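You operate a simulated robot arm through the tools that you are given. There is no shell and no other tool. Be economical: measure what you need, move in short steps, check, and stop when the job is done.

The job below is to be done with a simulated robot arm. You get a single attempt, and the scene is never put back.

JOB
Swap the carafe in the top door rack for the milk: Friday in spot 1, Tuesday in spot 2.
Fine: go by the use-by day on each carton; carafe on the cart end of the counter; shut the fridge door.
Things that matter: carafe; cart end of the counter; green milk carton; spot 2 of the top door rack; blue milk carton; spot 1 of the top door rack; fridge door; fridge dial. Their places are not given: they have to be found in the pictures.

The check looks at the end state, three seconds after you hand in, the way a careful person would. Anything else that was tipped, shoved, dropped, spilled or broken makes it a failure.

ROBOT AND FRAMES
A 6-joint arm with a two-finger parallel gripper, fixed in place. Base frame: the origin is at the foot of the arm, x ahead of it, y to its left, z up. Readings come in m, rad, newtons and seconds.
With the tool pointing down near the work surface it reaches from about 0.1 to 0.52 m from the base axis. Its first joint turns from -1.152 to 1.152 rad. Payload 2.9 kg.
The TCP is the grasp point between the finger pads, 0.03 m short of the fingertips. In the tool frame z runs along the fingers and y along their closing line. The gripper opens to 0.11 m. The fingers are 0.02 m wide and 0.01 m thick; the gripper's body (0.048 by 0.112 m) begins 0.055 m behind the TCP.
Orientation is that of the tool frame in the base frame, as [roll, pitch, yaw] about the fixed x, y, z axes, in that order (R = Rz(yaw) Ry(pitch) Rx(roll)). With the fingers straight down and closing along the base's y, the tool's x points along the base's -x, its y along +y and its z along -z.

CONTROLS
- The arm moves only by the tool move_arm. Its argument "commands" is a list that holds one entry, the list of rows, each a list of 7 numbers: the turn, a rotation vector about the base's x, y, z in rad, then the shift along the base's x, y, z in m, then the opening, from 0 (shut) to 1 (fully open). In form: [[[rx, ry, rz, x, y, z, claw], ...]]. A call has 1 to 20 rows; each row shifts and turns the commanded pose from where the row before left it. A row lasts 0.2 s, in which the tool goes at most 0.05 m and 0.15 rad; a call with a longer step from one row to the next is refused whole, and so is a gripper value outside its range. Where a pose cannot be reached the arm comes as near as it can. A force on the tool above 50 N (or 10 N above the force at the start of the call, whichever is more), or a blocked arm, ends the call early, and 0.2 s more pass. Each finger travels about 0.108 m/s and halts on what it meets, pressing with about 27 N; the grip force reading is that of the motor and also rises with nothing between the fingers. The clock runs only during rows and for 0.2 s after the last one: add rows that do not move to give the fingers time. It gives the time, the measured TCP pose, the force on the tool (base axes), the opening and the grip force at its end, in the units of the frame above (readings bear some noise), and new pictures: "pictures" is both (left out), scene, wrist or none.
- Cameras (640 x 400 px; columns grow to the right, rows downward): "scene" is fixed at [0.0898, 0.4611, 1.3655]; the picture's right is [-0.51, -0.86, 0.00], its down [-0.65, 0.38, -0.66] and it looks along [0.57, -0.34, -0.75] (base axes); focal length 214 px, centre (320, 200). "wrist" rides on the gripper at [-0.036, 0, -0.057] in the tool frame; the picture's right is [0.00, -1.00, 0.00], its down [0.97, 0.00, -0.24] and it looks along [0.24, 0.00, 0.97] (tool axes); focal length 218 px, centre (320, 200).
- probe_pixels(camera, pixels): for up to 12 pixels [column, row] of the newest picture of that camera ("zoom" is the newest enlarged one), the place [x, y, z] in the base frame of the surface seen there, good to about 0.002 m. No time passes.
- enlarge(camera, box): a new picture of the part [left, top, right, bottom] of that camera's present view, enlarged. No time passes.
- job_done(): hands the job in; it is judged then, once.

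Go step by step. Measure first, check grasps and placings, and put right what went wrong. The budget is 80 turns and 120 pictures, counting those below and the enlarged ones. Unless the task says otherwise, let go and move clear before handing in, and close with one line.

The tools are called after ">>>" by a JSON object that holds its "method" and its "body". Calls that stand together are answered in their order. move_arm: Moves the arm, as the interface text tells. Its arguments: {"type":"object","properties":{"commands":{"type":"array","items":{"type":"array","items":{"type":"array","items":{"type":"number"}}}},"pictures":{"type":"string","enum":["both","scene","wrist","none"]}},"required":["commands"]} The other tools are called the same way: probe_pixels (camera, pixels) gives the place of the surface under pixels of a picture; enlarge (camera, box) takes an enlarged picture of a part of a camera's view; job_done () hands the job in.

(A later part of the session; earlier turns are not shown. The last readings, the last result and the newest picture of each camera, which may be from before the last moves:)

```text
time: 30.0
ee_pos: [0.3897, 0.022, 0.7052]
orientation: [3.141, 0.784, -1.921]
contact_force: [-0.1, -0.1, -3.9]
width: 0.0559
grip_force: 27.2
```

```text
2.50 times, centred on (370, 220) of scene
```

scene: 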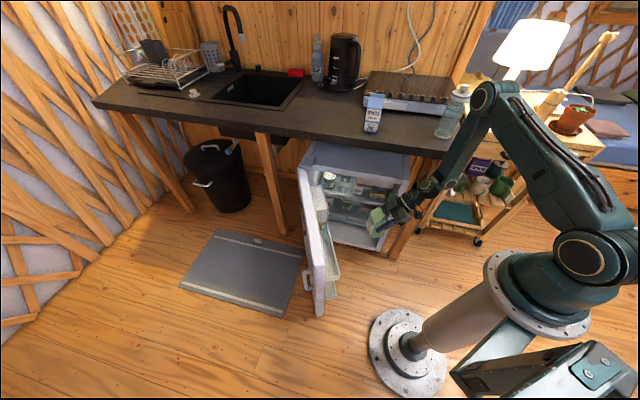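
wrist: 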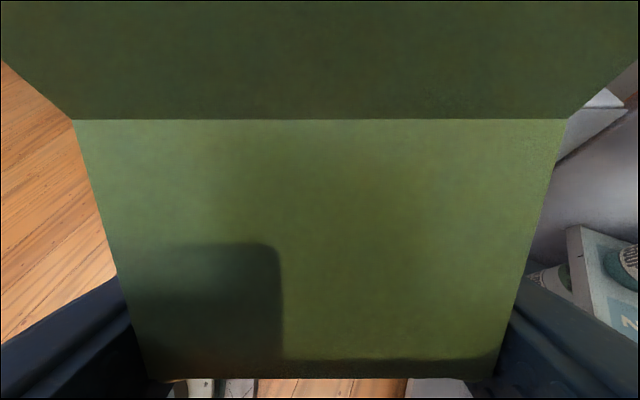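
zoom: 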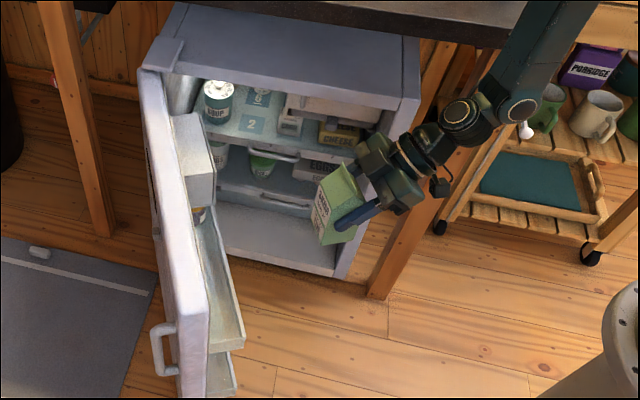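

The carton centre is about 6 mm ahead of the TCP along the approach. I'll move in front of spot 2, then forward above the rack with the carton base above the lip.

>>> {"method": "move_arm", "body": {"commands": [[[0, 0, 0, 0.0184, 0.001, -0.031, 0.3], [0, 0, 0, 0.0184, 0.001, -0.031, 0.3], [0, 0, 0, 0.0184, 0.001, -0.031, 0.3], [0, 0, 0, 0.0184, 0.001, -0.031, 0.3], [0, 0, 0, 0.0184, 0.001, -0.031, 0.3], [0, 0, 0, 0.0125, 0.034, 0, 0.3], [0, 0, 0, 0.0125, 0.034, 0, 0.3], [0, 0, 0, 0.0125, 0.034, 0, 0.3]]]}}

>>> {"method": "enlarge", "body": {"camera": "scene", "box": [290, 140, 410, 320]}}

```text
time: 31.8
ee_pos: [0.5207, 0.1314, 0.5517]
orientation: [3.139, 0.783, -1.925]
contact_force: [-0.7, 0.1, -3.5]
width: 0.0558
grip_force: 27.1
```

scene: 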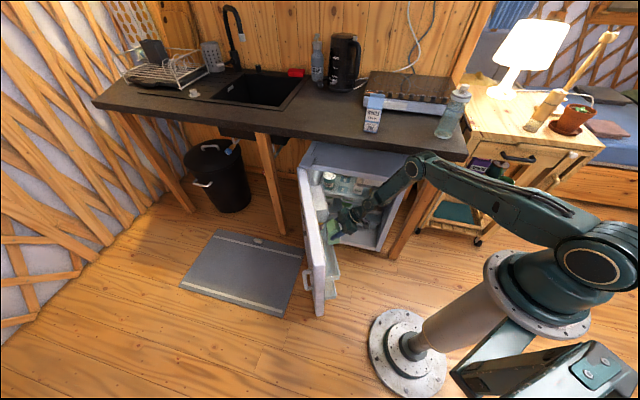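
wrist: 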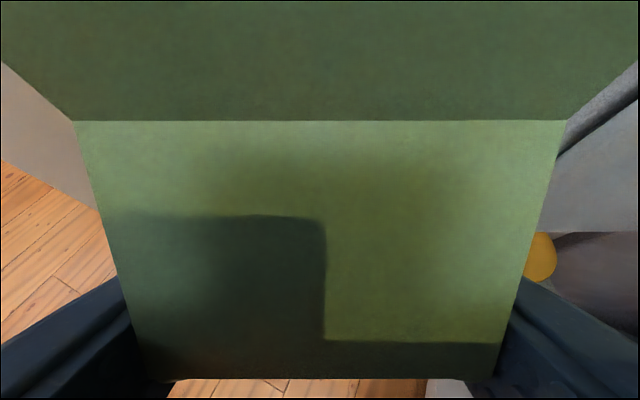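

```text
2.22 times, centred on (350, 230) of scene
```

zoom: 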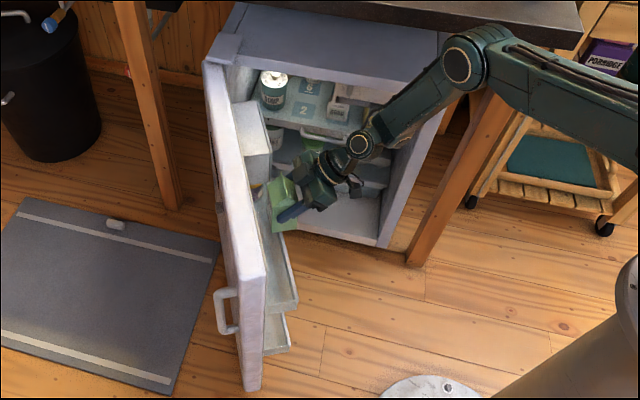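

The path is clear. I'll go forward the last 3.4 cm, then lower most of the way.

>>> {"method": "move_arm", "body": {"commands": [[[0, 0, 0, 0.0056, 0.0158, 0, 0.3], [0, 0, 0, 0.0056, 0.0158, 0, 0.3], [0, 0, 0, 0, 0, -0.025, 0.3], [0, 0, 0, 0, 0, -0.025, 0.3], [0, 0, 0, 0, 0, -0.02, 0.3], [0, 0, 0, 0, 0, -0.015, 0.3]]]}}

>>> {"method": "enlarge", "body": {"camera": "scene", "box": [310, 190, 370, 280]}}

```text
time: 33.2
ee_pos: [0.528, 0.1591, 0.4721]
orientation: [3.141, 0.781, -1.924]
contact_force: [0.3, 0.2, -3.6]
width: 0.056
grip_force: 27.0
out of reach, approached as far as the arm can: row 6
```

scene: 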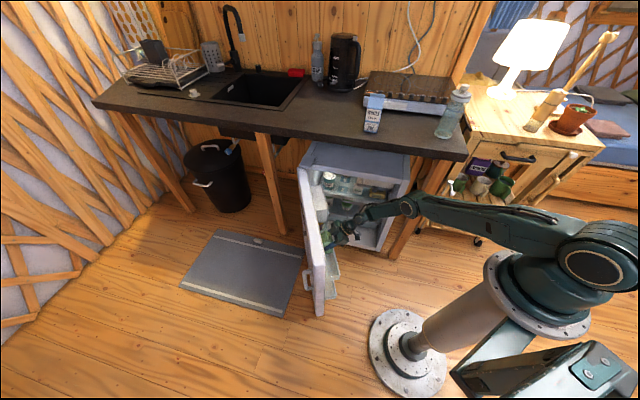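
wrist: 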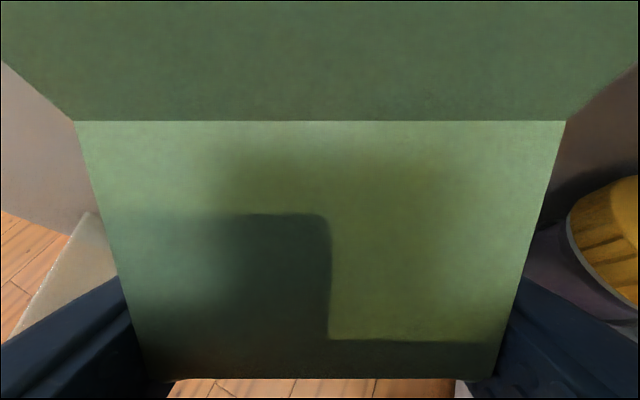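

```text
4.44 times, centred on (340, 235) of scene
```

zoom: 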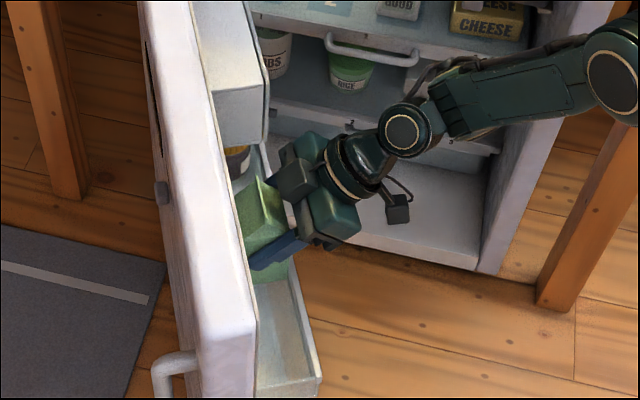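

The arm bottoms out at z≈0.472 at this 45° pitch, but I need about 0.446. I'll lift out and back off in front of the rack, then test in free air whether a steeper pitch of about 30° reaches lower.

>>> {"method": "move_arm", "body": {"commands": [[[0, 0, 0, 0, 0, 0.03, 0.3], [0, 0, 0, 0, 0, 0.04, 0.3], [0, 0, 0, 0, 0, 0.02, 0.3], [0, 0, 0, -0.0125, -0.034, 0, 0.3], [0, 0, 0, -0.0125, -0.034, 0, 0.3], [0, 0, 0, -0.0125, -0.034, 0, 0.3], [0, 0, 0, -0.0125, -0.034, 0, 0.3], [-0.123, 0.045, 0, 0, 0, 0, 0.3], [-0.123, 0.045, 0, 0, 0, 0, 0.3], [0, 0, 0, 0, 0, -0.03, 0.3], [0, 0, 0, 0, 0, -0.03, 0.3], [0, 0, 0, 0, 0, -0.03, 0.3], [0, 0, 0, 0, 0, -0.03, 0.3]]], "pictures": "scene"}}

```text
time: 36.0
ee_pos: [0.4765, 0.0237, 0.4421]
orientation: [3.14, 0.52, -1.925]
contact_force: [0.1, -0.4, -4.5]
width: 0.056
grip_force: 26.9
```

scene: 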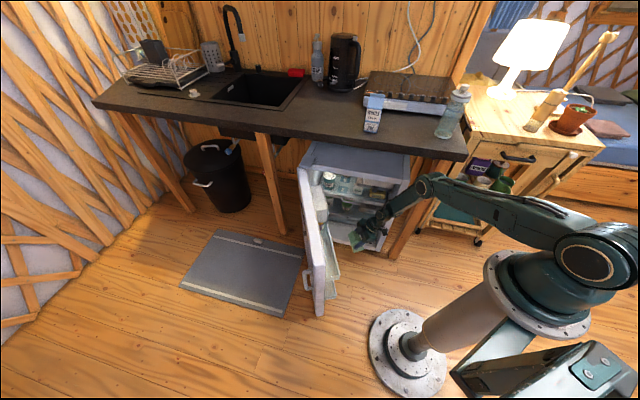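

A 30° pitch reaches z 0.442. I'll carry the green carton back to its counter spot, restoring its tilt on the way, and regrasp it at 30°.

>>> {"method": "move_arm", "body": {"commands": [[[0, 0, 0, 0, 0, 0.04, 0.3], [0.123, -0.045, 0, 0, 0, 0.04, 0.3], [0.123, -0.045, 0, 0, 0, 0.04, 0.3], [0, 0, 0, -0.0216, 0, 0.0358, 0.3], [0, 0, 0, -0.0216, 0, 0.0358, 0.3], [0, 0, 0, -0.0216, 0, 0.0358, 0.3], [0, 0, 0, -0.0216, 0, 0.0358, 0.3], [0, 0, -0.1459, 0, 0, 0.04, 0.3], [0, 0, -0.1459, 0, 0, 0.04, 0.3], [0, 0, -0.1459, 0, 0, 0.04, 0.3], [0, 0, -0.1459, 0, 0, 0.04, 0.3], [0, 0, -0.1459, 0, 0, 0.04, 0.3], [0, 0, -0.1459, 0, 0, 0.04, 0.3], [0, 0, -0.1459, 0, 0, 0.04, 0.3], [0, 0, -0.1459, 0, 0, 0.04, 0.3], [0, 0, -0.1459, 0, 0, 0.04, 0.3], [0, 0, -0.1459, 0.025, -0.0335, 0, 0.3], [0, 0, -0.1459, 0.025, -0.0335, 0, 0.3], [0, 0, -0.1459, 0.025, -0.0335, 0, 0.3], [0, 0, -0.1459, 0.025, -0.0335, 0, 0.3]]]}}

```text
time: 40.2
ee_pos: [0.4914, -0.1116, 1.065]
orientation: [3.141, 0.784, 2.461]
contact_force: [0.4, -0.2, -4.9]
width: 0.0562
grip_force: 26.7
```

scene: 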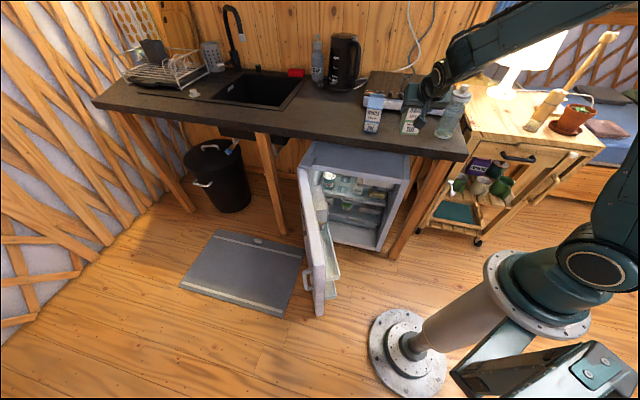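
wrist: 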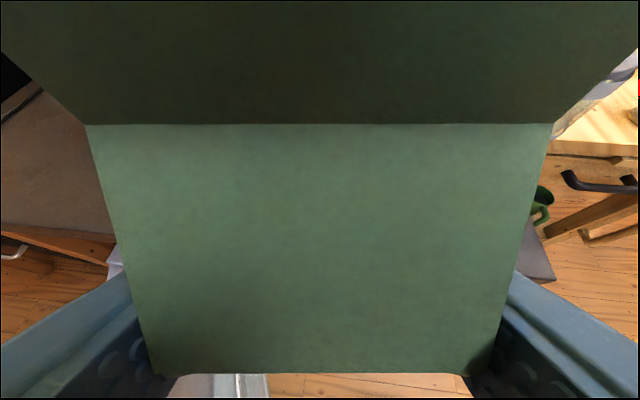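

Over the counter again. I'll finish the turn and lower to just above the surface.

>>> {"method": "move_arm", "body": {"commands": [[[0, 0, -0.1459, 0.0215, -0.0305, 0, 0.3], [0, 0, 0, 0.0215, -0.0305, 0, 0.3], [0, 0, 0, 0.0215, -0.0305, 0, 0.3], [0, 0, 0, 0, 0, -0.03, 0.3], [0, 0, 0, 0, 0, -0.03, 0.3], [0, 0, 0, 0, 0, -0.018, 0.3], [0, 0, 0, 0, 0, -0.005, 0.3], [0, 0, 0, 0, 0, 0, 0.3]]], "pictures": "scene"}}

>>> {"method": "enlarge", "body": {"camera": "scene", "box": [340, 70, 500, 170]}}

```text
time: 42.0
ee_pos: [0.5554, -0.2028, 0.9823]
orientation: [-3.14, 0.784, 2.316]
contact_force: [-0.3, -0.8, -4.5]
width: 0.0559
grip_force: 27.1
```

scene: 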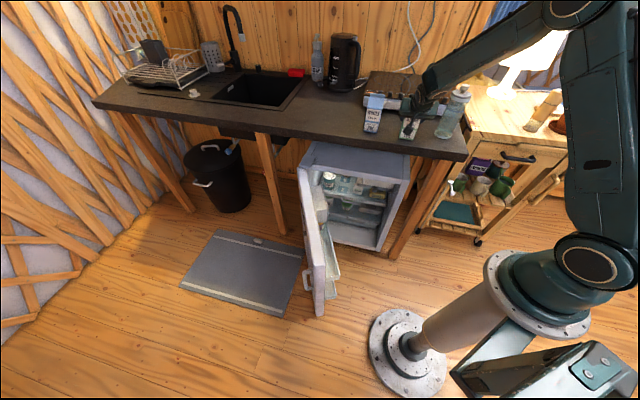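

```text
4.00 times, centred on (420, 120) of scene
```

zoom: 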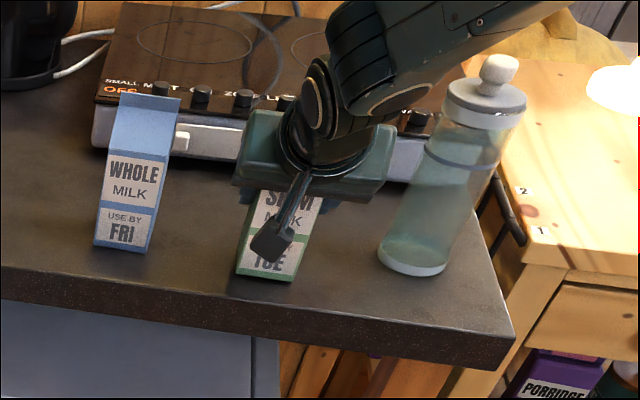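

Bottom gap is about 3 mm. I'll lower in small steps to contact.

>>> {"method": "move_arm", "body": {"commands": [[[0, 0, 0, 0, 0, -0.002, 0.3], [0, 0, 0, 0, 0, -0.0015, 0.3], [0, 0, 0, 0, 0, 0, 0.3]]], "pictures": "none"}}

```text
time: 42.8
ee_pos: [0.5557, -0.2015, 0.9794]
orientation: [3.141, 0.784, 2.318]
contact_force: [-0.6, -0.5, -1.9]
width: 0.0559
grip_force: 27.3
```

The force is dropping, so it's in contact. I'll open and back off along the tool axis.

>>> {"method": "move_arm", "body": {"commands": [[[0, 0, 0, 0, 0, -0.0005, 0.3], [0, 0, 0, 0, 0, 0, 0.6], [0, 0, 0, 0, 0, 0, 0.9], [0, 0, 0, 0, 0, 0, 1], [0, 0, 0, -0.0144, 0.0156, 0.0212, 1], [0, 0, 0, -0.0144, 0.0156, 0.0212, 1], [0, 0, 0, -0.0144, 0.0156, 0.0212, 1], [0, 0, 0, -0.0144, 0.0156, 0.0212, 1], [0, 0, 0, 0, 0, 0, 1]]]}}

>>> {"method": "probe_pixels", "body": {"camera": "wrist", "pixels": [[320, 123], [280, 200], [355, 200], [320, 200], [320, 150]]}}

```text
time: 44.8
ee_pos: [0.4977, -0.1377, 1.0646]
orientation: [3.141, 0.783, 2.315]
contact_force: [-1.0, 0.6, -0.2]
width: 0.1099
grip_force: 0.0
```

scene: 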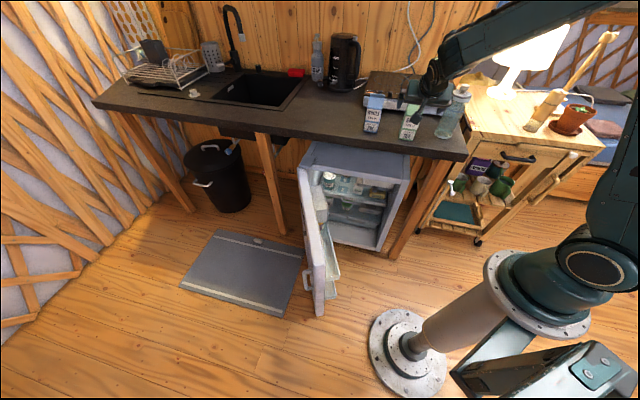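
wrist: 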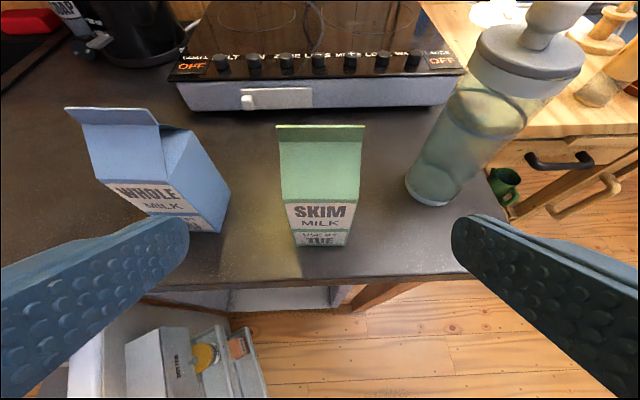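

```text
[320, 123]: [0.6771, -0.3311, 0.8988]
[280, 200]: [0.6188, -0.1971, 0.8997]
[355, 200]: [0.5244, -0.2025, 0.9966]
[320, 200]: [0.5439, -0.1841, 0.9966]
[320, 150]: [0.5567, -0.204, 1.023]
```

Green stands upright, centred near (0.5605,-0.205). I'll set a 30° pitch, approach and stop for a check before closing.

>>> {"method": "move_arm", "body": {"commands": [[[0.0963, 0.0888, 0, 0.013, -0.0135, 0.01, 1], [0.0963, 0.0888, 0, 0.013, -0.0135, 0, 1], [0, 0, 0, 0, 0, 0, 1], [0, 0, 0, 0.0085, -0.0092, -0.0217, 1], [0, 0, 0, 0.0085, -0.0092, -0.0217, 1], [0, 0, 0, 0.0085, -0.0092, -0.0217, 1], [0, 0, 0, 0.0085, -0.0092, -0.0217, 1], [0, 0, 0, 0, 0, 0, 1]]], "pictures": "wrist"}}

```text
time: 46.6
ee_pos: [0.5579, -0.2013, 0.9858]
orientation: [3.14, 0.522, 2.315]
contact_force: [-0.4, -0.4, 0.4]
width: 0.11
grip_force: 0.0
```

wrist: 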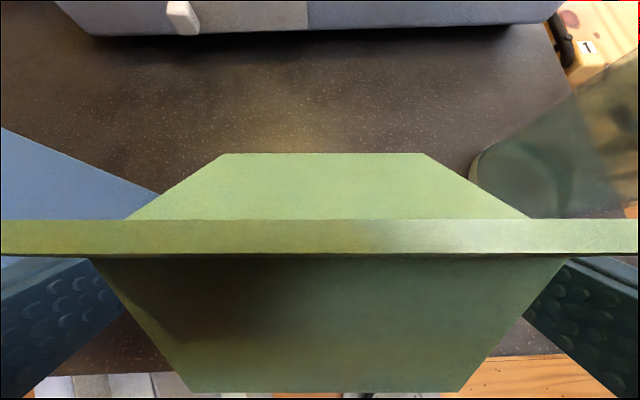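

It's centred between the fingers, so I'll close.

>>> {"method": "move_arm", "body": {"commands": [[[0, 0, 0, 0, 0, 0, 0.6], [0, 0, 0, 0, 0, 0, 0.4], [0, 0, 0, 0, 0, 0, 0.3], [0, 0, 0, 0, 0, 0, 0.3], [0, 0, 0, 0, 0, 0.01, 0.3], [0, 0, 0, 0, 0, 0, 0.3]]], "pictures": "wrist"}}

>>> {"method": "probe_pixels", "body": {"camera": "wrist", "pixels": [[320, 185], [320, 235], [320, 320], [320, 380], [320, 158], [100, 240], [540, 240]]}}

```text
time: 48.0
ee_pos: [0.5577, -0.2016, 0.996]
orientation: [3.141, 0.522, 2.317]
contact_force: [0.4, -0.4, -4.2]
width: 0.0558
grip_force: 27.4
```

wrist: 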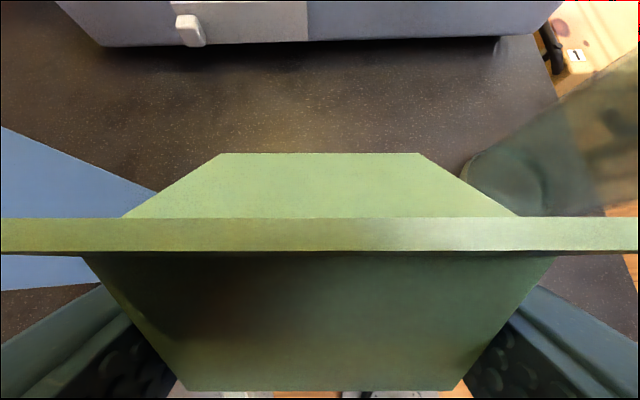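

```text
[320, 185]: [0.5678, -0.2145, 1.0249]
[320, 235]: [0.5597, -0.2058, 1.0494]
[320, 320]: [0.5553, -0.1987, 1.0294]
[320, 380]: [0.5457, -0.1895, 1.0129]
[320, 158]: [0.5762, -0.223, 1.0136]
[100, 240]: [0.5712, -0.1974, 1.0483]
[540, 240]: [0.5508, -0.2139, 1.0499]
```

It's gripped and lifted. The centre offset is 5.5 mm ahead of the TCP, and the base is 0.086 below it. I'll carry it along the same path to in front of the rack.

>>> {"method": "move_arm", "body": {"commands": [[[0, 0, 0, 0, 0, 0.035, 0.3], [0, 0, 0, 0, 0, 0.035, 0.3], [0, 0, 0, -0.024, 0.0317, 0, 0.3], [0, 0, 0, -0.024, 0.0317, 0, 0.3], [0, 0, 0.1459, -0.024, 0.0317, 0, 0.3], [0, 0, 0.1459, -0.024, 0.0317, 0, 0.3], [0, 0, 0.1459, -0.024, 0.0317, 0, 0.3], [0, 0, 0.1459, -0.024, 0.0317, 0, 0.3], [0, 0, 0.1459, -0.024, 0.0317, 0, 0.3], [0, 0, 0.1459, 0, 0, -0.04, 0.3], [0, 0, 0.1459, 0, 0, -0.04, 0.3], [0, 0, 0.1459, 0, 0, -0.04, 0.3], [0, 0, 0.1459, 0, 0, -0.04, 0.3], [0, 0, 0.1459, 0, 0, -0.04, 0.3], [0, 0, 0.1459, 0, 0, -0.04, 0.3], [0, 0, 0.1459, 0, 0, -0.04, 0.3], [0, 0, 0.1459, 0, 0, -0.04, 0.3], [0, 0, 0.1459, 0, 0, -0.04, 0.3], [0, 0, 0, 0, 0, 0, 0.3]]], "pictures": "scene"}}

```text
time: 52.0
ee_pos: [0.3892, 0.0184, 0.707]
orientation: [3.141, 0.521, -1.92]
contact_force: [0.8, -0.7, -4.0]
width: 0.0562
grip_force: 26.9
```

scene: 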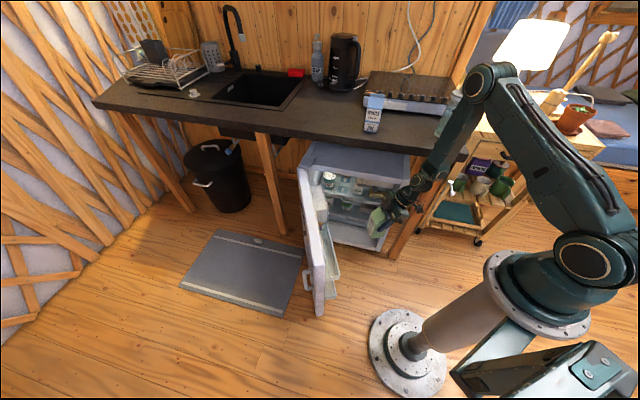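

On target. I'll move in front of spot 2 and forward above it, with the base above the lip.

>>> {"method": "move_arm", "body": {"commands": [[[0, 0, 0, 0.0189, 0.0027, -0.0294, 0.3], [0, 0, 0, 0.0189, 0.0027, -0.0294, 0.3], [0, 0, 0, 0.0189, 0.0027, -0.0294, 0.3], [0, 0, 0, 0.0189, 0.0027, -0.0294, 0.3], [0, 0, 0, 0.0189, 0.0027, -0.0294, 0.3], [0, 0, 0, 0.0121, 0.0329, 0, 0.3], [0, 0, 0, 0.0121, 0.0329, 0, 0.3], [0, 0, 0, 0.0121, 0.0329, 0, 0.3], [0, 0, 0, 0.0121, 0.0329, 0, 0.3], [0, 0, 0, 0, 0, 0, 0.3]]]}}

>>> {"method": "enlarge", "body": {"camera": "scene", "box": [300, 180, 380, 290]}}

```text
time: 54.2
ee_pos: [0.5337, 0.167, 0.5574]
orientation: [3.14, 0.521, -1.925]
contact_force: [0.1, 0.3, -3.8]
width: 0.0558
grip_force: 27.4
```

scene: 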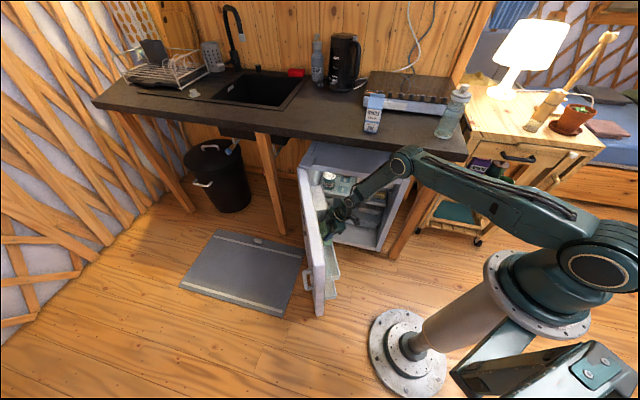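
wrist: 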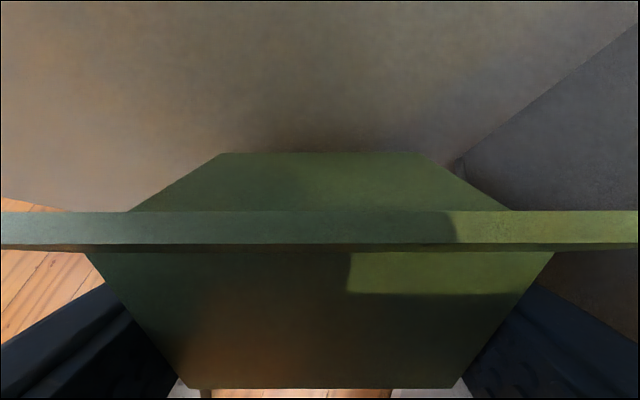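

```text
3.64 times, centred on (340, 235) of scene
```

zoom: 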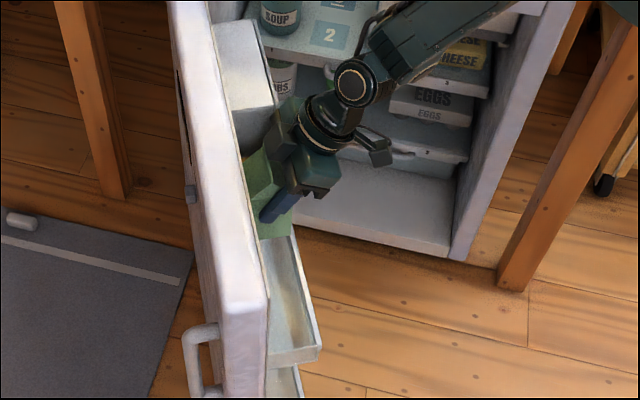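

It's above spot 2. I'll check clearances to the door face and butter box from the wrist view.

>>> {"method": "probe_pixels", "body": {"camera": "wrist", "pixels": [[320, 100], [320, 142], [320, 160], [320, 230], [320, 380], [455, 165], [480, 160], [540, 230], [100, 230], [600, 300], [190, 392], [200, 392]]}}

```text
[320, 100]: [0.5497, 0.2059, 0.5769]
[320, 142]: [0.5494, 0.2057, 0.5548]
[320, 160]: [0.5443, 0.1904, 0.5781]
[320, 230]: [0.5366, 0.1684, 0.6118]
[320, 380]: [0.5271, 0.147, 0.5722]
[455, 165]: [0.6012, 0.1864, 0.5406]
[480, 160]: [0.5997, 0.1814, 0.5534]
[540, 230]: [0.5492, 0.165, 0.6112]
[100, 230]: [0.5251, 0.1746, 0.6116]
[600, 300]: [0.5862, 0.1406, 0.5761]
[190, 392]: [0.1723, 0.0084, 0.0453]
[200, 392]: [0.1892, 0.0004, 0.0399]
```

The carton is at label 2 with about 12 mm margin at the lip and door, but the gripper body is tight to the butter box. I'll shift 5 mm toward spot 1, then descend.

>>> {"method": "move_arm", "body": {"commands": [[[0, 0, 0, -0.0057, -0.001, 0, 0.3], [0, 0, 0, 0, 0, -0.02, 0.3], [0, 0, 0, 0, 0, -0.025, 0.3], [0, 0, 0, 0, 0, -0.025, 0.3], [0, 0, 0, 0, 0, -0.02, 0.3], [0, 0, 0, 0, 0, -0.008, 0.3], [0, 0, 0, 0, 0, 0, 0.3]]]}}

```text
time: 55.8
ee_pos: [0.5276, 0.164, 0.4625]
orientation: [3.141, 0.521, -1.924]
contact_force: [-0.3, 0.0, -4.4]
width: 0.0557
grip_force: 27.8
```

scene: 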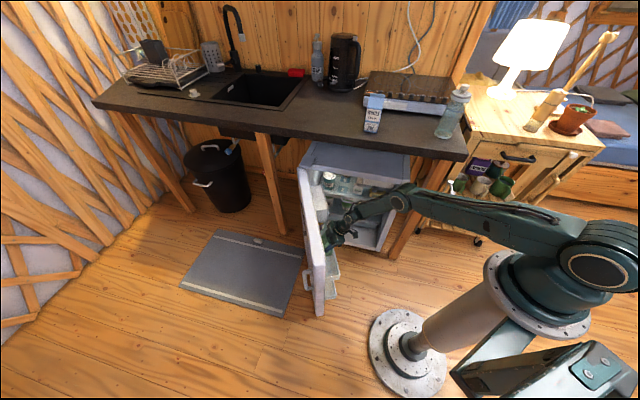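
wrist: 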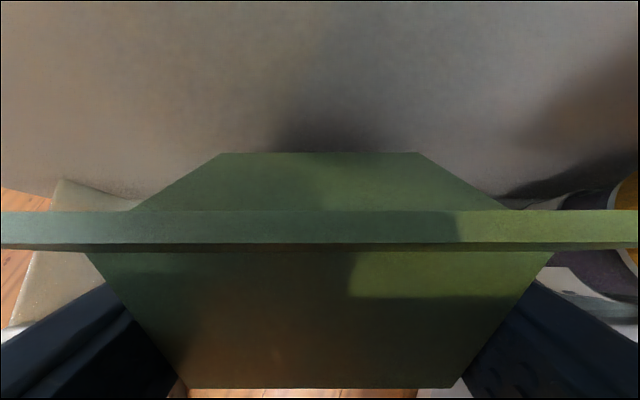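

Reached z 0.4625 with no contact yet. I'll make the last centimetre in small steps.

>>> {"method": "move_arm", "body": {"commands": [[[0, 0, 0, 0, 0, -0.004, 0.3], [0, 0, 0, 0, 0, -0.003, 0.3], [0, 0, 0, 0, 0, -0.002, 0.3], [0, 0, 0, 0, 0, 0, 0.3]]], "pictures": "none"}}

```text
time: 56.8
ee_pos: [0.5292, 0.1654, 0.4544]
orientation: [-3.139, 0.527, -1.92]
contact_force: [-5.7, 2.7, 26.6]
width: 0.056
grip_force: 27.1
```

It's seated on the rack floor (26 N). I'll ease up slightly and check, then open partway.

>>> {"method": "move_arm", "body": {"commands": [[[0, 0, 0, 0, 0, 0.0015, 0.3], [0, 0, 0, 0, 0, 0, 0.3], [0, 0, 0, 0, 0, 0, 0.6], [0, 0, 0, 0, 0, 0, 0.75], [0, 0, 0, 0, 0, 0, 0.75]]], "pictures": "wrist"}}

```text
time: 58.0
ee_pos: [0.5255, 0.1633, 0.4548]
orientation: [3.14, 0.522, -1.925]
contact_force: [0.5, -0.1, 0.8]
width: 0.0823
grip_force: 0.1
```

wrist: 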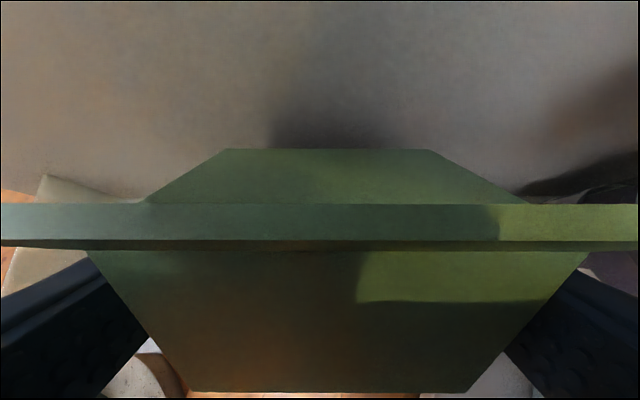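

Released. I'll retreat along the tool axis and look.

>>> {"method": "move_arm", "body": {"commands": [[[0, 0, 0, -0.0035, -0.0094, 0.0173, 0.75], [0, 0, 0, -0.0043, -0.0117, 0.0217, 0.75], [0, 0, 0, -0.0043, -0.0117, 0.0217, 0.75], [0, 0, 0, -0.0043, -0.0117, 0.0217, 0.75], [0, 0, 0, -0.01, -0.03, 0.02, 0.75], [0, 0, 0, -0.012, -0.035, 0.0, 0.75], [0, 0, 0, -0.012, -0.035, 0.0, 1], [0, 0, 0, -0.012, -0.02, 0.03, 1]]]}}

>>> {"method": "enlarge", "body": {"camera": "scene", "box": [300, 180, 380, 290]}}

```text
time: 59.8
ee_pos: [0.4634, -0.0011, 0.5853]
orientation: [3.139, 0.522, -1.923]
contact_force: [0.1, -0.4, -0.2]
width: 0.1101
grip_force: 0.1
```

scene: 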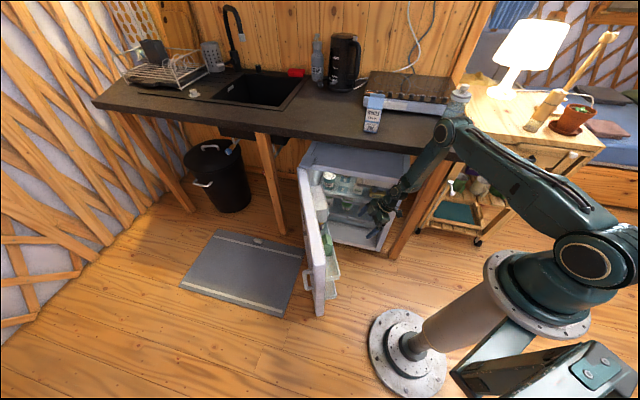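
wrist: 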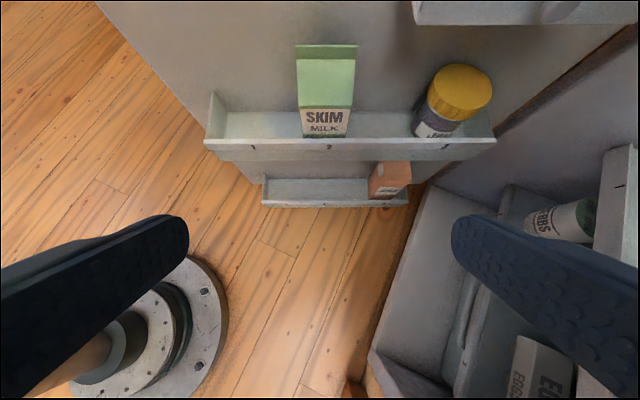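

```text
3.64 times, centred on (340, 235) of scene
```

zoom: 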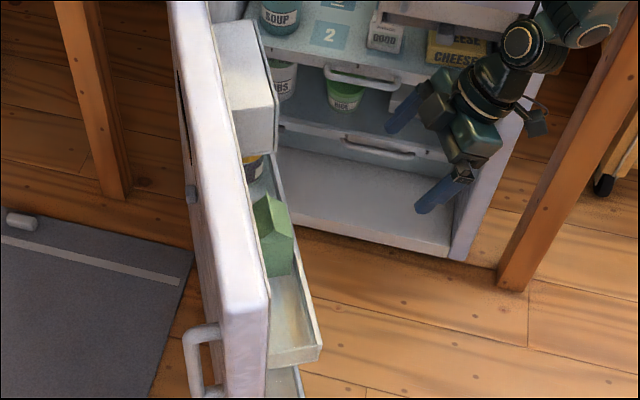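

Green (TUE) stands upright in spot 2. Next is blue: I'll go back up and over to a viewing pre-grasp pose in front of it.

>>> {"method": "move_arm", "body": {"commands": [[[0, 0, 0, -0.024, 0.007, 0.04, 1], [0, 0, 0, -0.024, 0.007, 0.04, 1], [0, 0, 0, -0.024, 0.007, 0.04, 1], [0, 0, -0.148, 0, 0, 0.04, 1], [0, 0, -0.148, 0, 0, 0.04, 1], [0, 0, -0.148, 0, 0, 0.04, 1], [0, 0, -0.148, 0, 0, 0.04, 1], [0, 0, -0.148, 0, 0, 0.04, 1], [0, 0, -0.148, 0, 0, 0.04, 1], [0, 0, -0.148, 0, 0, 0.04, 1], [0, 0, -0.148, 0, 0, 0.04, 1], [0, 0, -0.148, 0, 0, 0.04, 1], [0, 0, -0.148, 0, 0, 0.04, 1], [0, 0, -0.148, 0.042, -0.014, 0, 1], [0, 0, -0.148, 0.042, -0.014, 0, 1], [0, 0, -0.148, 0.042, -0.014, 0, 1], [0, 0, -0.148, 0.042, -0.014, 0, 1], [0, 0, 0, 0.042, -0.014, 0, 1], [0, 0, 0, 0, 0, 0, 1]]]}}

```text
time: 63.8
ee_pos: [0.6018, -0.0498, 1.1059]
orientation: [3.142, 0.523, 2.285]
contact_force: [0.6, 0.1, -0.4]
width: 0.1101
grip_force: 0.0
```

scene: 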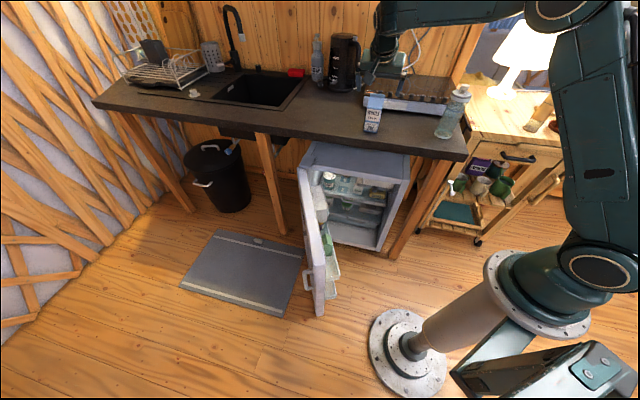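
wrist: 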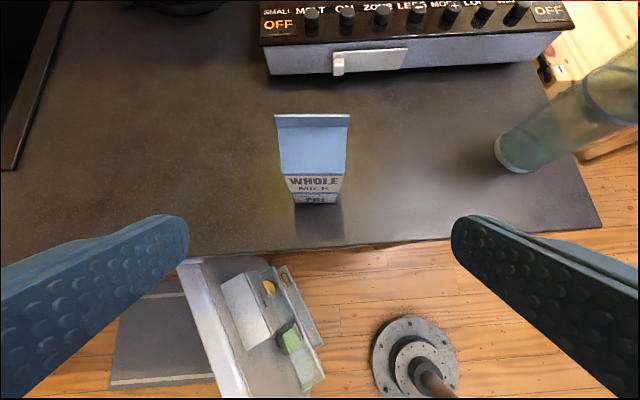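

Blue (FRI) is square to the tool, slightly left of centre at column 313. I'll probe it for exact centring.

>>> {"method": "probe_pixels", "body": {"camera": "wrist", "pixels": [[278, 117], [346, 117], [312, 119], [287, 172], [342, 173], [314, 168], [298, 202], [337, 202], [312, 150]]}}

```text
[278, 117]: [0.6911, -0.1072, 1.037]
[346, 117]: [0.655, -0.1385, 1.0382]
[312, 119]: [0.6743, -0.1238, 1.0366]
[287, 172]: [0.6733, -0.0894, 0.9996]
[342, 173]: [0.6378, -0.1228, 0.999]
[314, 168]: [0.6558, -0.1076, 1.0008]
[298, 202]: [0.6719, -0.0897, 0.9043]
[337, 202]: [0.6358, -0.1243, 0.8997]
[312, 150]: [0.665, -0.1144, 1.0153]
```

Blue's centre is about (0.673,-0.1245). I'll approach and stop at the grasp pose.

>>> {"method": "move_arm", "body": {"commands": [[[0, 0, 0, 0.012, -0.0113, -0.0111, 1], [0, 0, 0, 0.012, -0.0113, -0.0111, 1], [0, 0, 0, 0.012, -0.0113, -0.0111, 1], [0, 0, 0, 0.0082, -0.00945, -0.0217, 1], [0, 0, 0, 0.0082, -0.00945, -0.0217, 1], [0, 0, 0, 0.0082, -0.00945, -0.0217, 1], [0, 0, 0, 0.0082, -0.00945, -0.0217, 1], [0, 0, 0, 0, 0, 0, 1]]], "pictures": "wrist"}}

```text
time: 65.6
ee_pos: [0.6714, -0.122, 0.9873]
orientation: [3.14, 0.522, 2.288]
contact_force: [0.6, -0.6, -0.1]
width: 0.1099
grip_force: 0.1
```

wrist: 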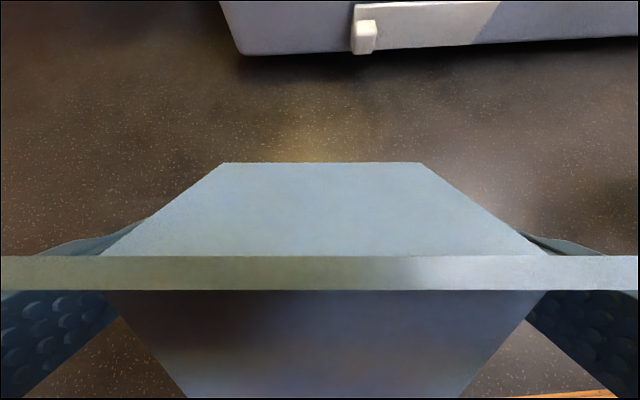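

It's well aligned, so I'll close and lift 1 cm.

>>> {"method": "move_arm", "body": {"commands": [[[0, 0, 0, 0, 0, 0, 0.6], [0, 0, 0, 0, 0, 0, 0.4], [0, 0, 0, 0, 0, 0, 0.3], [0, 0, 0, 0, 0, 0, 0.3], [0, 0, 0, 0, 0, 0.01, 0.3], [0, 0, 0, 0, 0, 0, 0.3]]], "pictures": "wrist"}}

>>> {"method": "probe_pixels", "body": {"camera": "wrist", "pixels": [[320, 172], [320, 200], [320, 270], [320, 340], [320, 390], [30, 272], [610, 272]]}}

```text
time: 67.0
ee_pos: [0.672, -0.1212, 0.9971]
orientation: [3.14, 0.522, 2.289]
contact_force: [-0.1, -0.1, -3.9]
width: 0.0558
grip_force: 26.9
```

wrist: 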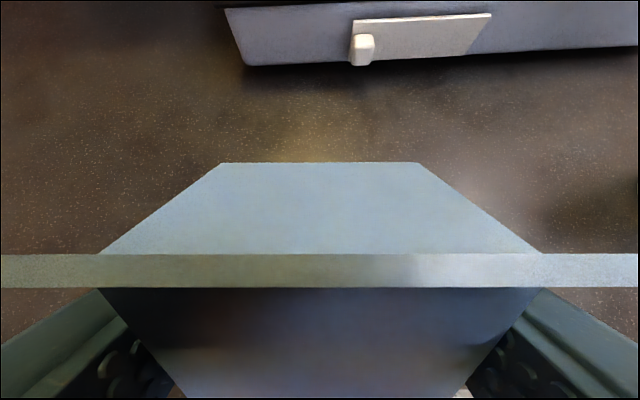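

```text
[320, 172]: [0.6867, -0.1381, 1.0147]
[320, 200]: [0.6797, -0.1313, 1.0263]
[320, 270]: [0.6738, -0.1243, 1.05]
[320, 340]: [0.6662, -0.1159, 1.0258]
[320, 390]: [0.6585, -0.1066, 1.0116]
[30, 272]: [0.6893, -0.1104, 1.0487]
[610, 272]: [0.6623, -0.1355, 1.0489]
```

Friday is gripped, centred 2.4 mm ahead of the TCP, with its base 0.087 below. I'll carry it to in front of the door.

>>> {"method": "move_arm", "body": {"commands": [[[0, 0, 0, 0, 0, 0.035, 0.3], [0, 0, 0, 0, 0, 0.035, 0.3], [0, 0, 0, -0.0403, 0.0202, 0, 0.3], [0, 0, 0, -0.0403, 0.0202, 0, 0.3], [0, 0, 0, -0.0403, 0.0202, 0, 0.3], [0, 0, 0.148, -0.0403, 0.0202, 0, 0.3], [0, 0, 0.148, -0.0403, 0.0202, 0, 0.3], [0, 0, 0.148, -0.0403, 0.0202, 0, 0.3], [0, 0, 0.148, -0.0403, 0.0202, 0, 0.3], [0, 0, 0.148, 0, 0, -0.036, 0.3], [0, 0, 0.148, 0, 0, -0.036, 0.3], [0, 0, 0.148, 0, 0, -0.036, 0.3], [0, 0, 0.148, 0, 0, -0.036, 0.3], [0, 0, 0.148, 0, 0, -0.036, 0.3], [0, 0, 0.148, 0, 0, -0.036, 0.3], [0, 0, 0.148, 0, 0, -0.036, 0.3], [0, 0, 0.148, 0, 0, -0.036, 0.3], [0, 0, 0.148, 0, 0, -0.036, 0.3], [0, 0, 0.148, 0, 0, -0.036, 0.3], [0, 0, 0, 0, 0, 0, 0.3]]], "pictures": "scene"}}

```text
time: 71.2
ee_pos: [0.3912, 0.0202, 0.7055]
orientation: [3.139, 0.522, -1.922]
contact_force: [0.0, -0.2, -4.7]
width: 0.0559
grip_force: 26.5
```

scene: 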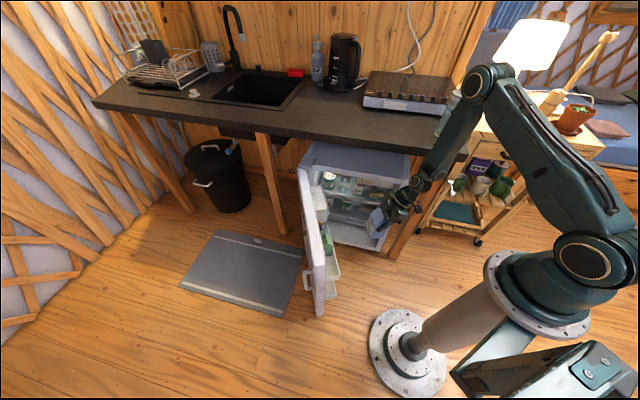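

On course. I'll move in front of spot 1 and forward above it.

>>> {"method": "move_arm", "body": {"commands": [[[0, 0, 0, 0.0014, 0.012, -0.034, 0.3], [0, 0, 0, 0.0014, 0.012, -0.034, 0.3], [0, 0, 0, 0.0014, 0.012, -0.034, 0.3], [0, 0, 0, 0.0014, 0.012, -0.034, 0.3], [0, 0, 0, 0.0121, 0.0329, 0, 0.3], [0, 0, 0, 0.0121, 0.0329, 0, 0.3], [0, 0, 0, 0.0121, 0.0329, 0, 0.3], [0, 0, 0, 0.0121, 0.0329, 0, 0.3], [0, 0, 0, 0, 0, 0, 0.3]]]}}

>>> {"method": "probe_pixels", "body": {"camera": "wrist", "pixels": [[320, 100], [320, 172], [320, 270], [320, 390], [30, 272], [610, 272], [320, 145]]}}

```text
time: 73.2
ee_pos: [0.4439, 0.1994, 0.5691]
orientation: [3.14, 0.523, -1.924]
contact_force: [-0.4, -0.6, -3.5]
width: 0.0556
grip_force: 26.9
```

scene: 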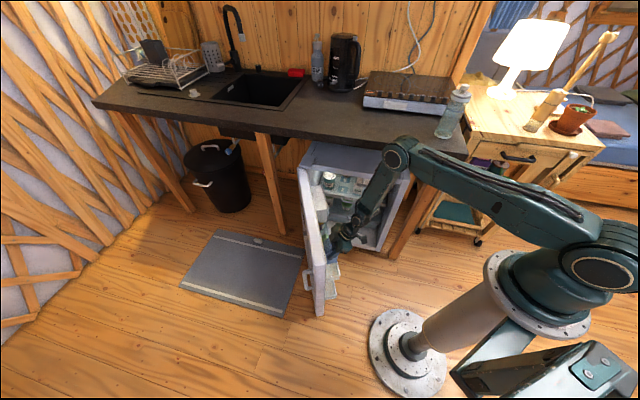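
wrist: 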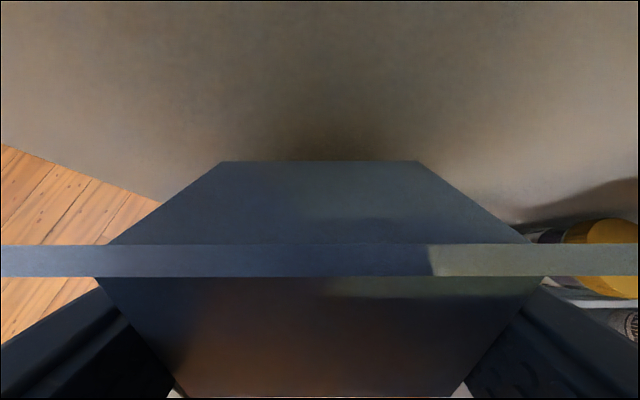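

```text
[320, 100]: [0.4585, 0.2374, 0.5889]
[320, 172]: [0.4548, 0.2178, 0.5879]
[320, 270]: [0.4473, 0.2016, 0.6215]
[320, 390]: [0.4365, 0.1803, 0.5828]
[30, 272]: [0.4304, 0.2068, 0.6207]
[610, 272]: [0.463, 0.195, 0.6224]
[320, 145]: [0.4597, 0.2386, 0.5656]
```

Margins match green's placement. I'll descend beside it.

>>> {"method": "move_arm", "body": {"commands": [[[0, 0, 0, 0, 0, -0.025, 0.3], [0, 0, 0, 0, 0, -0.03, 0.3], [0, 0, 0, 0, 0, -0.03, 0.3], [0, 0, 0, 0, 0, -0.02, 0.3], [0, 0, 0, 0, 0, -0.005, 0.3], [0, 0, 0, 0, 0, 0, 0.3]]], "pictures": "wrist"}}

```text
time: 74.6
ee_pos: [0.4448, 0.1987, 0.4599]
orientation: [3.14, 0.521, -1.923]
contact_force: [-0.3, 0.3, -4.7]
width: 0.0561
grip_force: 27.0
```

wrist: 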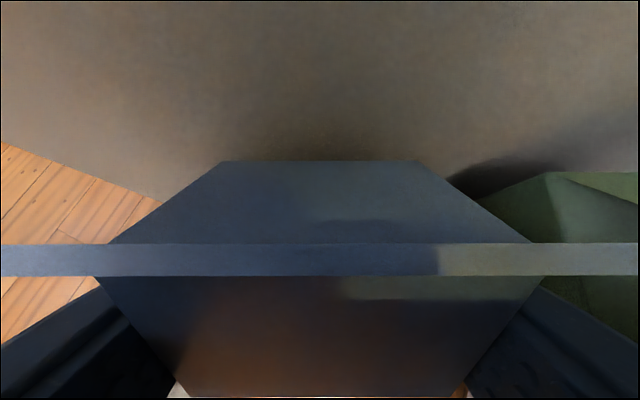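

Nearly down with no touching, so I'll take the last few millimetres.

>>> {"method": "move_arm", "body": {"commands": [[[0, 0, 0, 0, 0, -0.003, 0.3], [0, 0, 0, 0, 0, -0.0015, 0.3], [0, 0, 0, 0, 0, 0, 0.3]]], "pictures": "none"}}

```text
time: 75.4
ee_pos: [0.4448, 0.2012, 0.4577]
orientation: [3.139, 0.527, -1.924]
contact_force: [-9.5, -0.8, 25.5]
width: 0.0561
grip_force: 27.1
```

Seated (25 N). I'll ease up 1.5 mm and open moderately so the right finger stays clear of green.

>>> {"method": "move_arm", "body": {"commands": [[[0, 0, 0, 0, 0, 0.0015, 0.3], [0, 0, 0, 0, 0, 0, 0.3], [0, 0, 0, 0, 0, 0, 0.6], [0, 0, 0, 0, 0, 0, 0.68], [0, 0, 0, 0, 0, 0, 0.68]]], "pictures": "wrist"}}

```text
time: 76.6
ee_pos: [0.4435, 0.1993, 0.4586]
orientation: [3.14, 0.521, -1.924]
contact_force: [0.0, -0.7, 0.5]
width: 0.0746
grip_force: 0.0
```

wrist: 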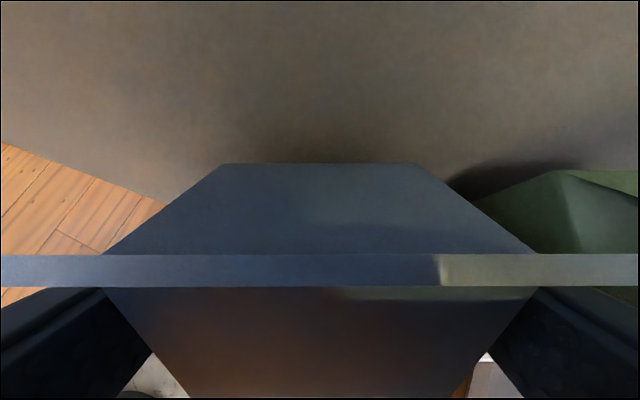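

Released. I'll retreat along the tool axis and inspect.

>>> {"method": "move_arm", "body": {"commands": [[[0, 0, 0, -0.0035, -0.0094, 0.0173, 0.68], [0, 0, 0, -0.0043, -0.0117, 0.0217, 0.68], [0, 0, 0, -0.0043, -0.0117, 0.0217, 0.68], [0, 0, 0, -0.0043, -0.0117, 0.0217, 0.68], [0, 0, 0, -0.01, -0.03, 0.02, 0.68], [0, 0, 0, -0.012, -0.035, 0.01, 0.68], [0, 0, 0, -0.012, -0.035, 0.02, 0.68], [0, 0, 0, 0, -0.02, 0.04, 0.68]]]}}

>>> {"method": "enlarge", "body": {"camera": "wrist", "box": [160, 0, 480, 200]}}

>>> {"method": "enlarge", "body": {"camera": "scene", "box": [280, 130, 420, 330]}}

```text
time: 78.4
ee_pos: [0.3914, 0.0349, 0.6308]
orientation: [3.141, 0.522, -1.923]
contact_force: [0.3, -0.5, 0.4]
width: 0.0748
grip_force: 0.1
```

scene: 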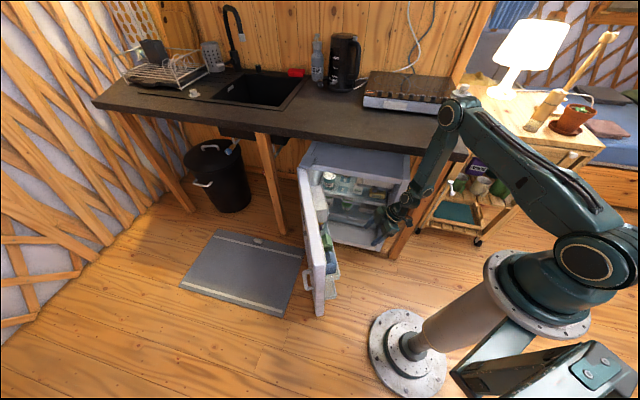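
wrist: 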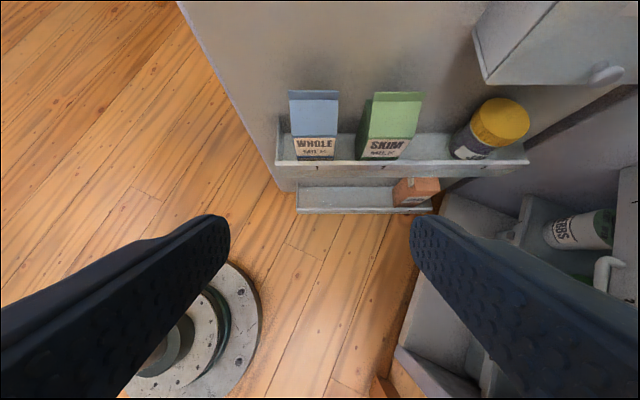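

```text
2.00 times, centred on (320, 100) of wrist
```

zoom: 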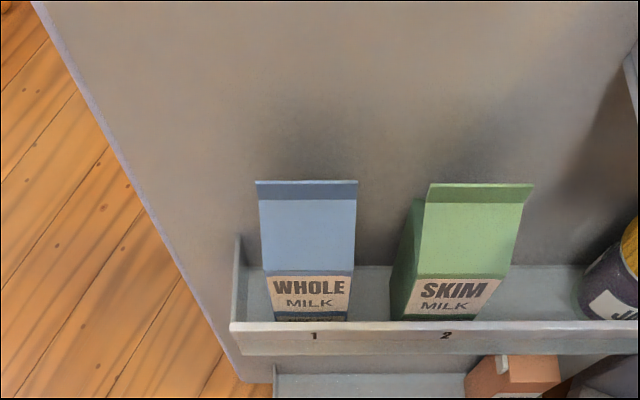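

```text
2.00 times, centred on (350, 230) of scene
```

zoom: 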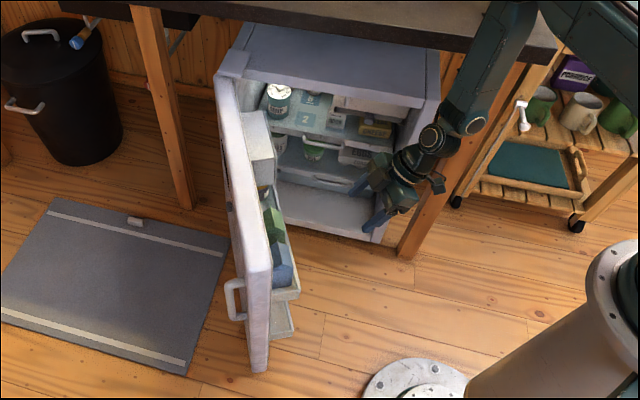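

Friday is in spot 1 and Tuesday in spot 2, both upright. Next I'll survey the door's outer face (handle, nub and edges) before pushing it shut.

>>> {"method": "enlarge", "body": {"camera": "scene", "box": [285, 155, 345, 325]}}

>>> {"method": "probe_pixels", "body": {"camera": "scene", "pixels": [[302, 180], [306, 215], [310, 240], [317, 300], [303, 234], [308, 283], [305, 270], [312, 260], [300, 168], [315, 315], [308, 190], [320, 240]]}}

```text
2.35 times, centred on (315, 240) of scene
```

zoom: 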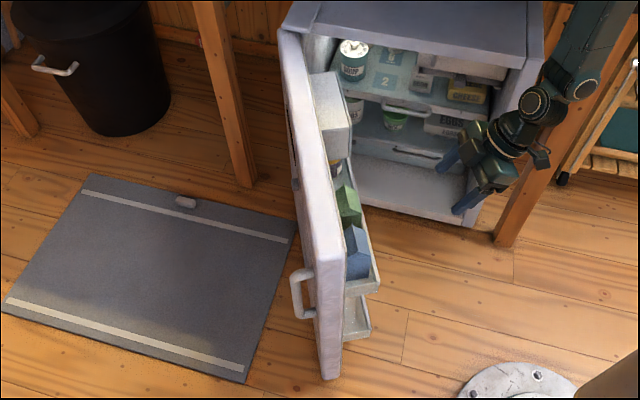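

```text
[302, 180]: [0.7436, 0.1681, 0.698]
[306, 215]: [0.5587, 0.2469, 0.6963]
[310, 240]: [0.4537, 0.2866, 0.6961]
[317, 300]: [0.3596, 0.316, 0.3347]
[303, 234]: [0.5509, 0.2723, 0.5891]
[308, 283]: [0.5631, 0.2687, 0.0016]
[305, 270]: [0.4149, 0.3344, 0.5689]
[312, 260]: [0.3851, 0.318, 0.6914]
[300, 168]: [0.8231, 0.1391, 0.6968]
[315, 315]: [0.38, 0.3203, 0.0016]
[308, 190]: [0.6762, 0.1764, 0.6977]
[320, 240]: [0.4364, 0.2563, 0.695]
```

The dial is on the outer face at about (0.55,0.27,0.59) and the handle at about (0.415,0.334,z≤0.57). I'll push on the door's top free corner, above the handle and far from the dial, with closed vertical fingers. First I'll rise, straighten the tool and cross over the door top.

>>> {"method": "move_arm", "body": {"commands": [[[-0.122, 0.045, 0, 0, 0, 0.047, 0.5], [-0.122, 0.045, 0, 0, 0, 0.047, 0.3], [-0.122, 0.045, 0, 0, 0, 0.047, 0.1], [-0.122, 0.045, 0, 0, 0, 0.047, 0], [0, 0, -0.1455, 0, 0, 0, 0], [0, 0, -0.1455, 0, 0, 0, 0], [0, 0, -0.1455, 0.004, 0.02, 0, 0], [0, 0, -0.1455, 0.004, 0.04, 0, 0], [0, 0, -0.1455, 0.004, 0.045, 0, 0], [0, 0, -0.1455, 0.004, 0.045, 0, 0], [0, 0, 0, 0.004, 0.045, 0, 0], [0, 0, 0, 0.004, 0.045, 0, 0], [0, 0, 0, 0.005, 0.045, 0, 0], [0, 0, 0, 0, 0.045, 0, 0], [0, 0, 0, 0, 0, 0, 0]]]}}

```text
time: 81.6
ee_pos: [0.4225, 0.3681, 0.8175]
orientation: [3.14, 0.002, -2.799]
contact_force: [-0.7, -0.3, -0.3]
width: 0.0001
grip_force: 27.3
```

scene: 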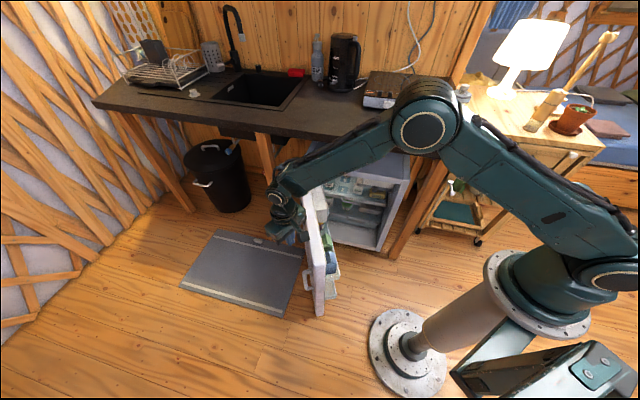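
wrist: 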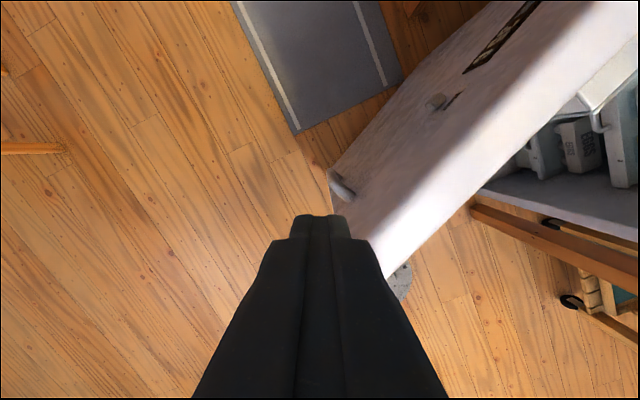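

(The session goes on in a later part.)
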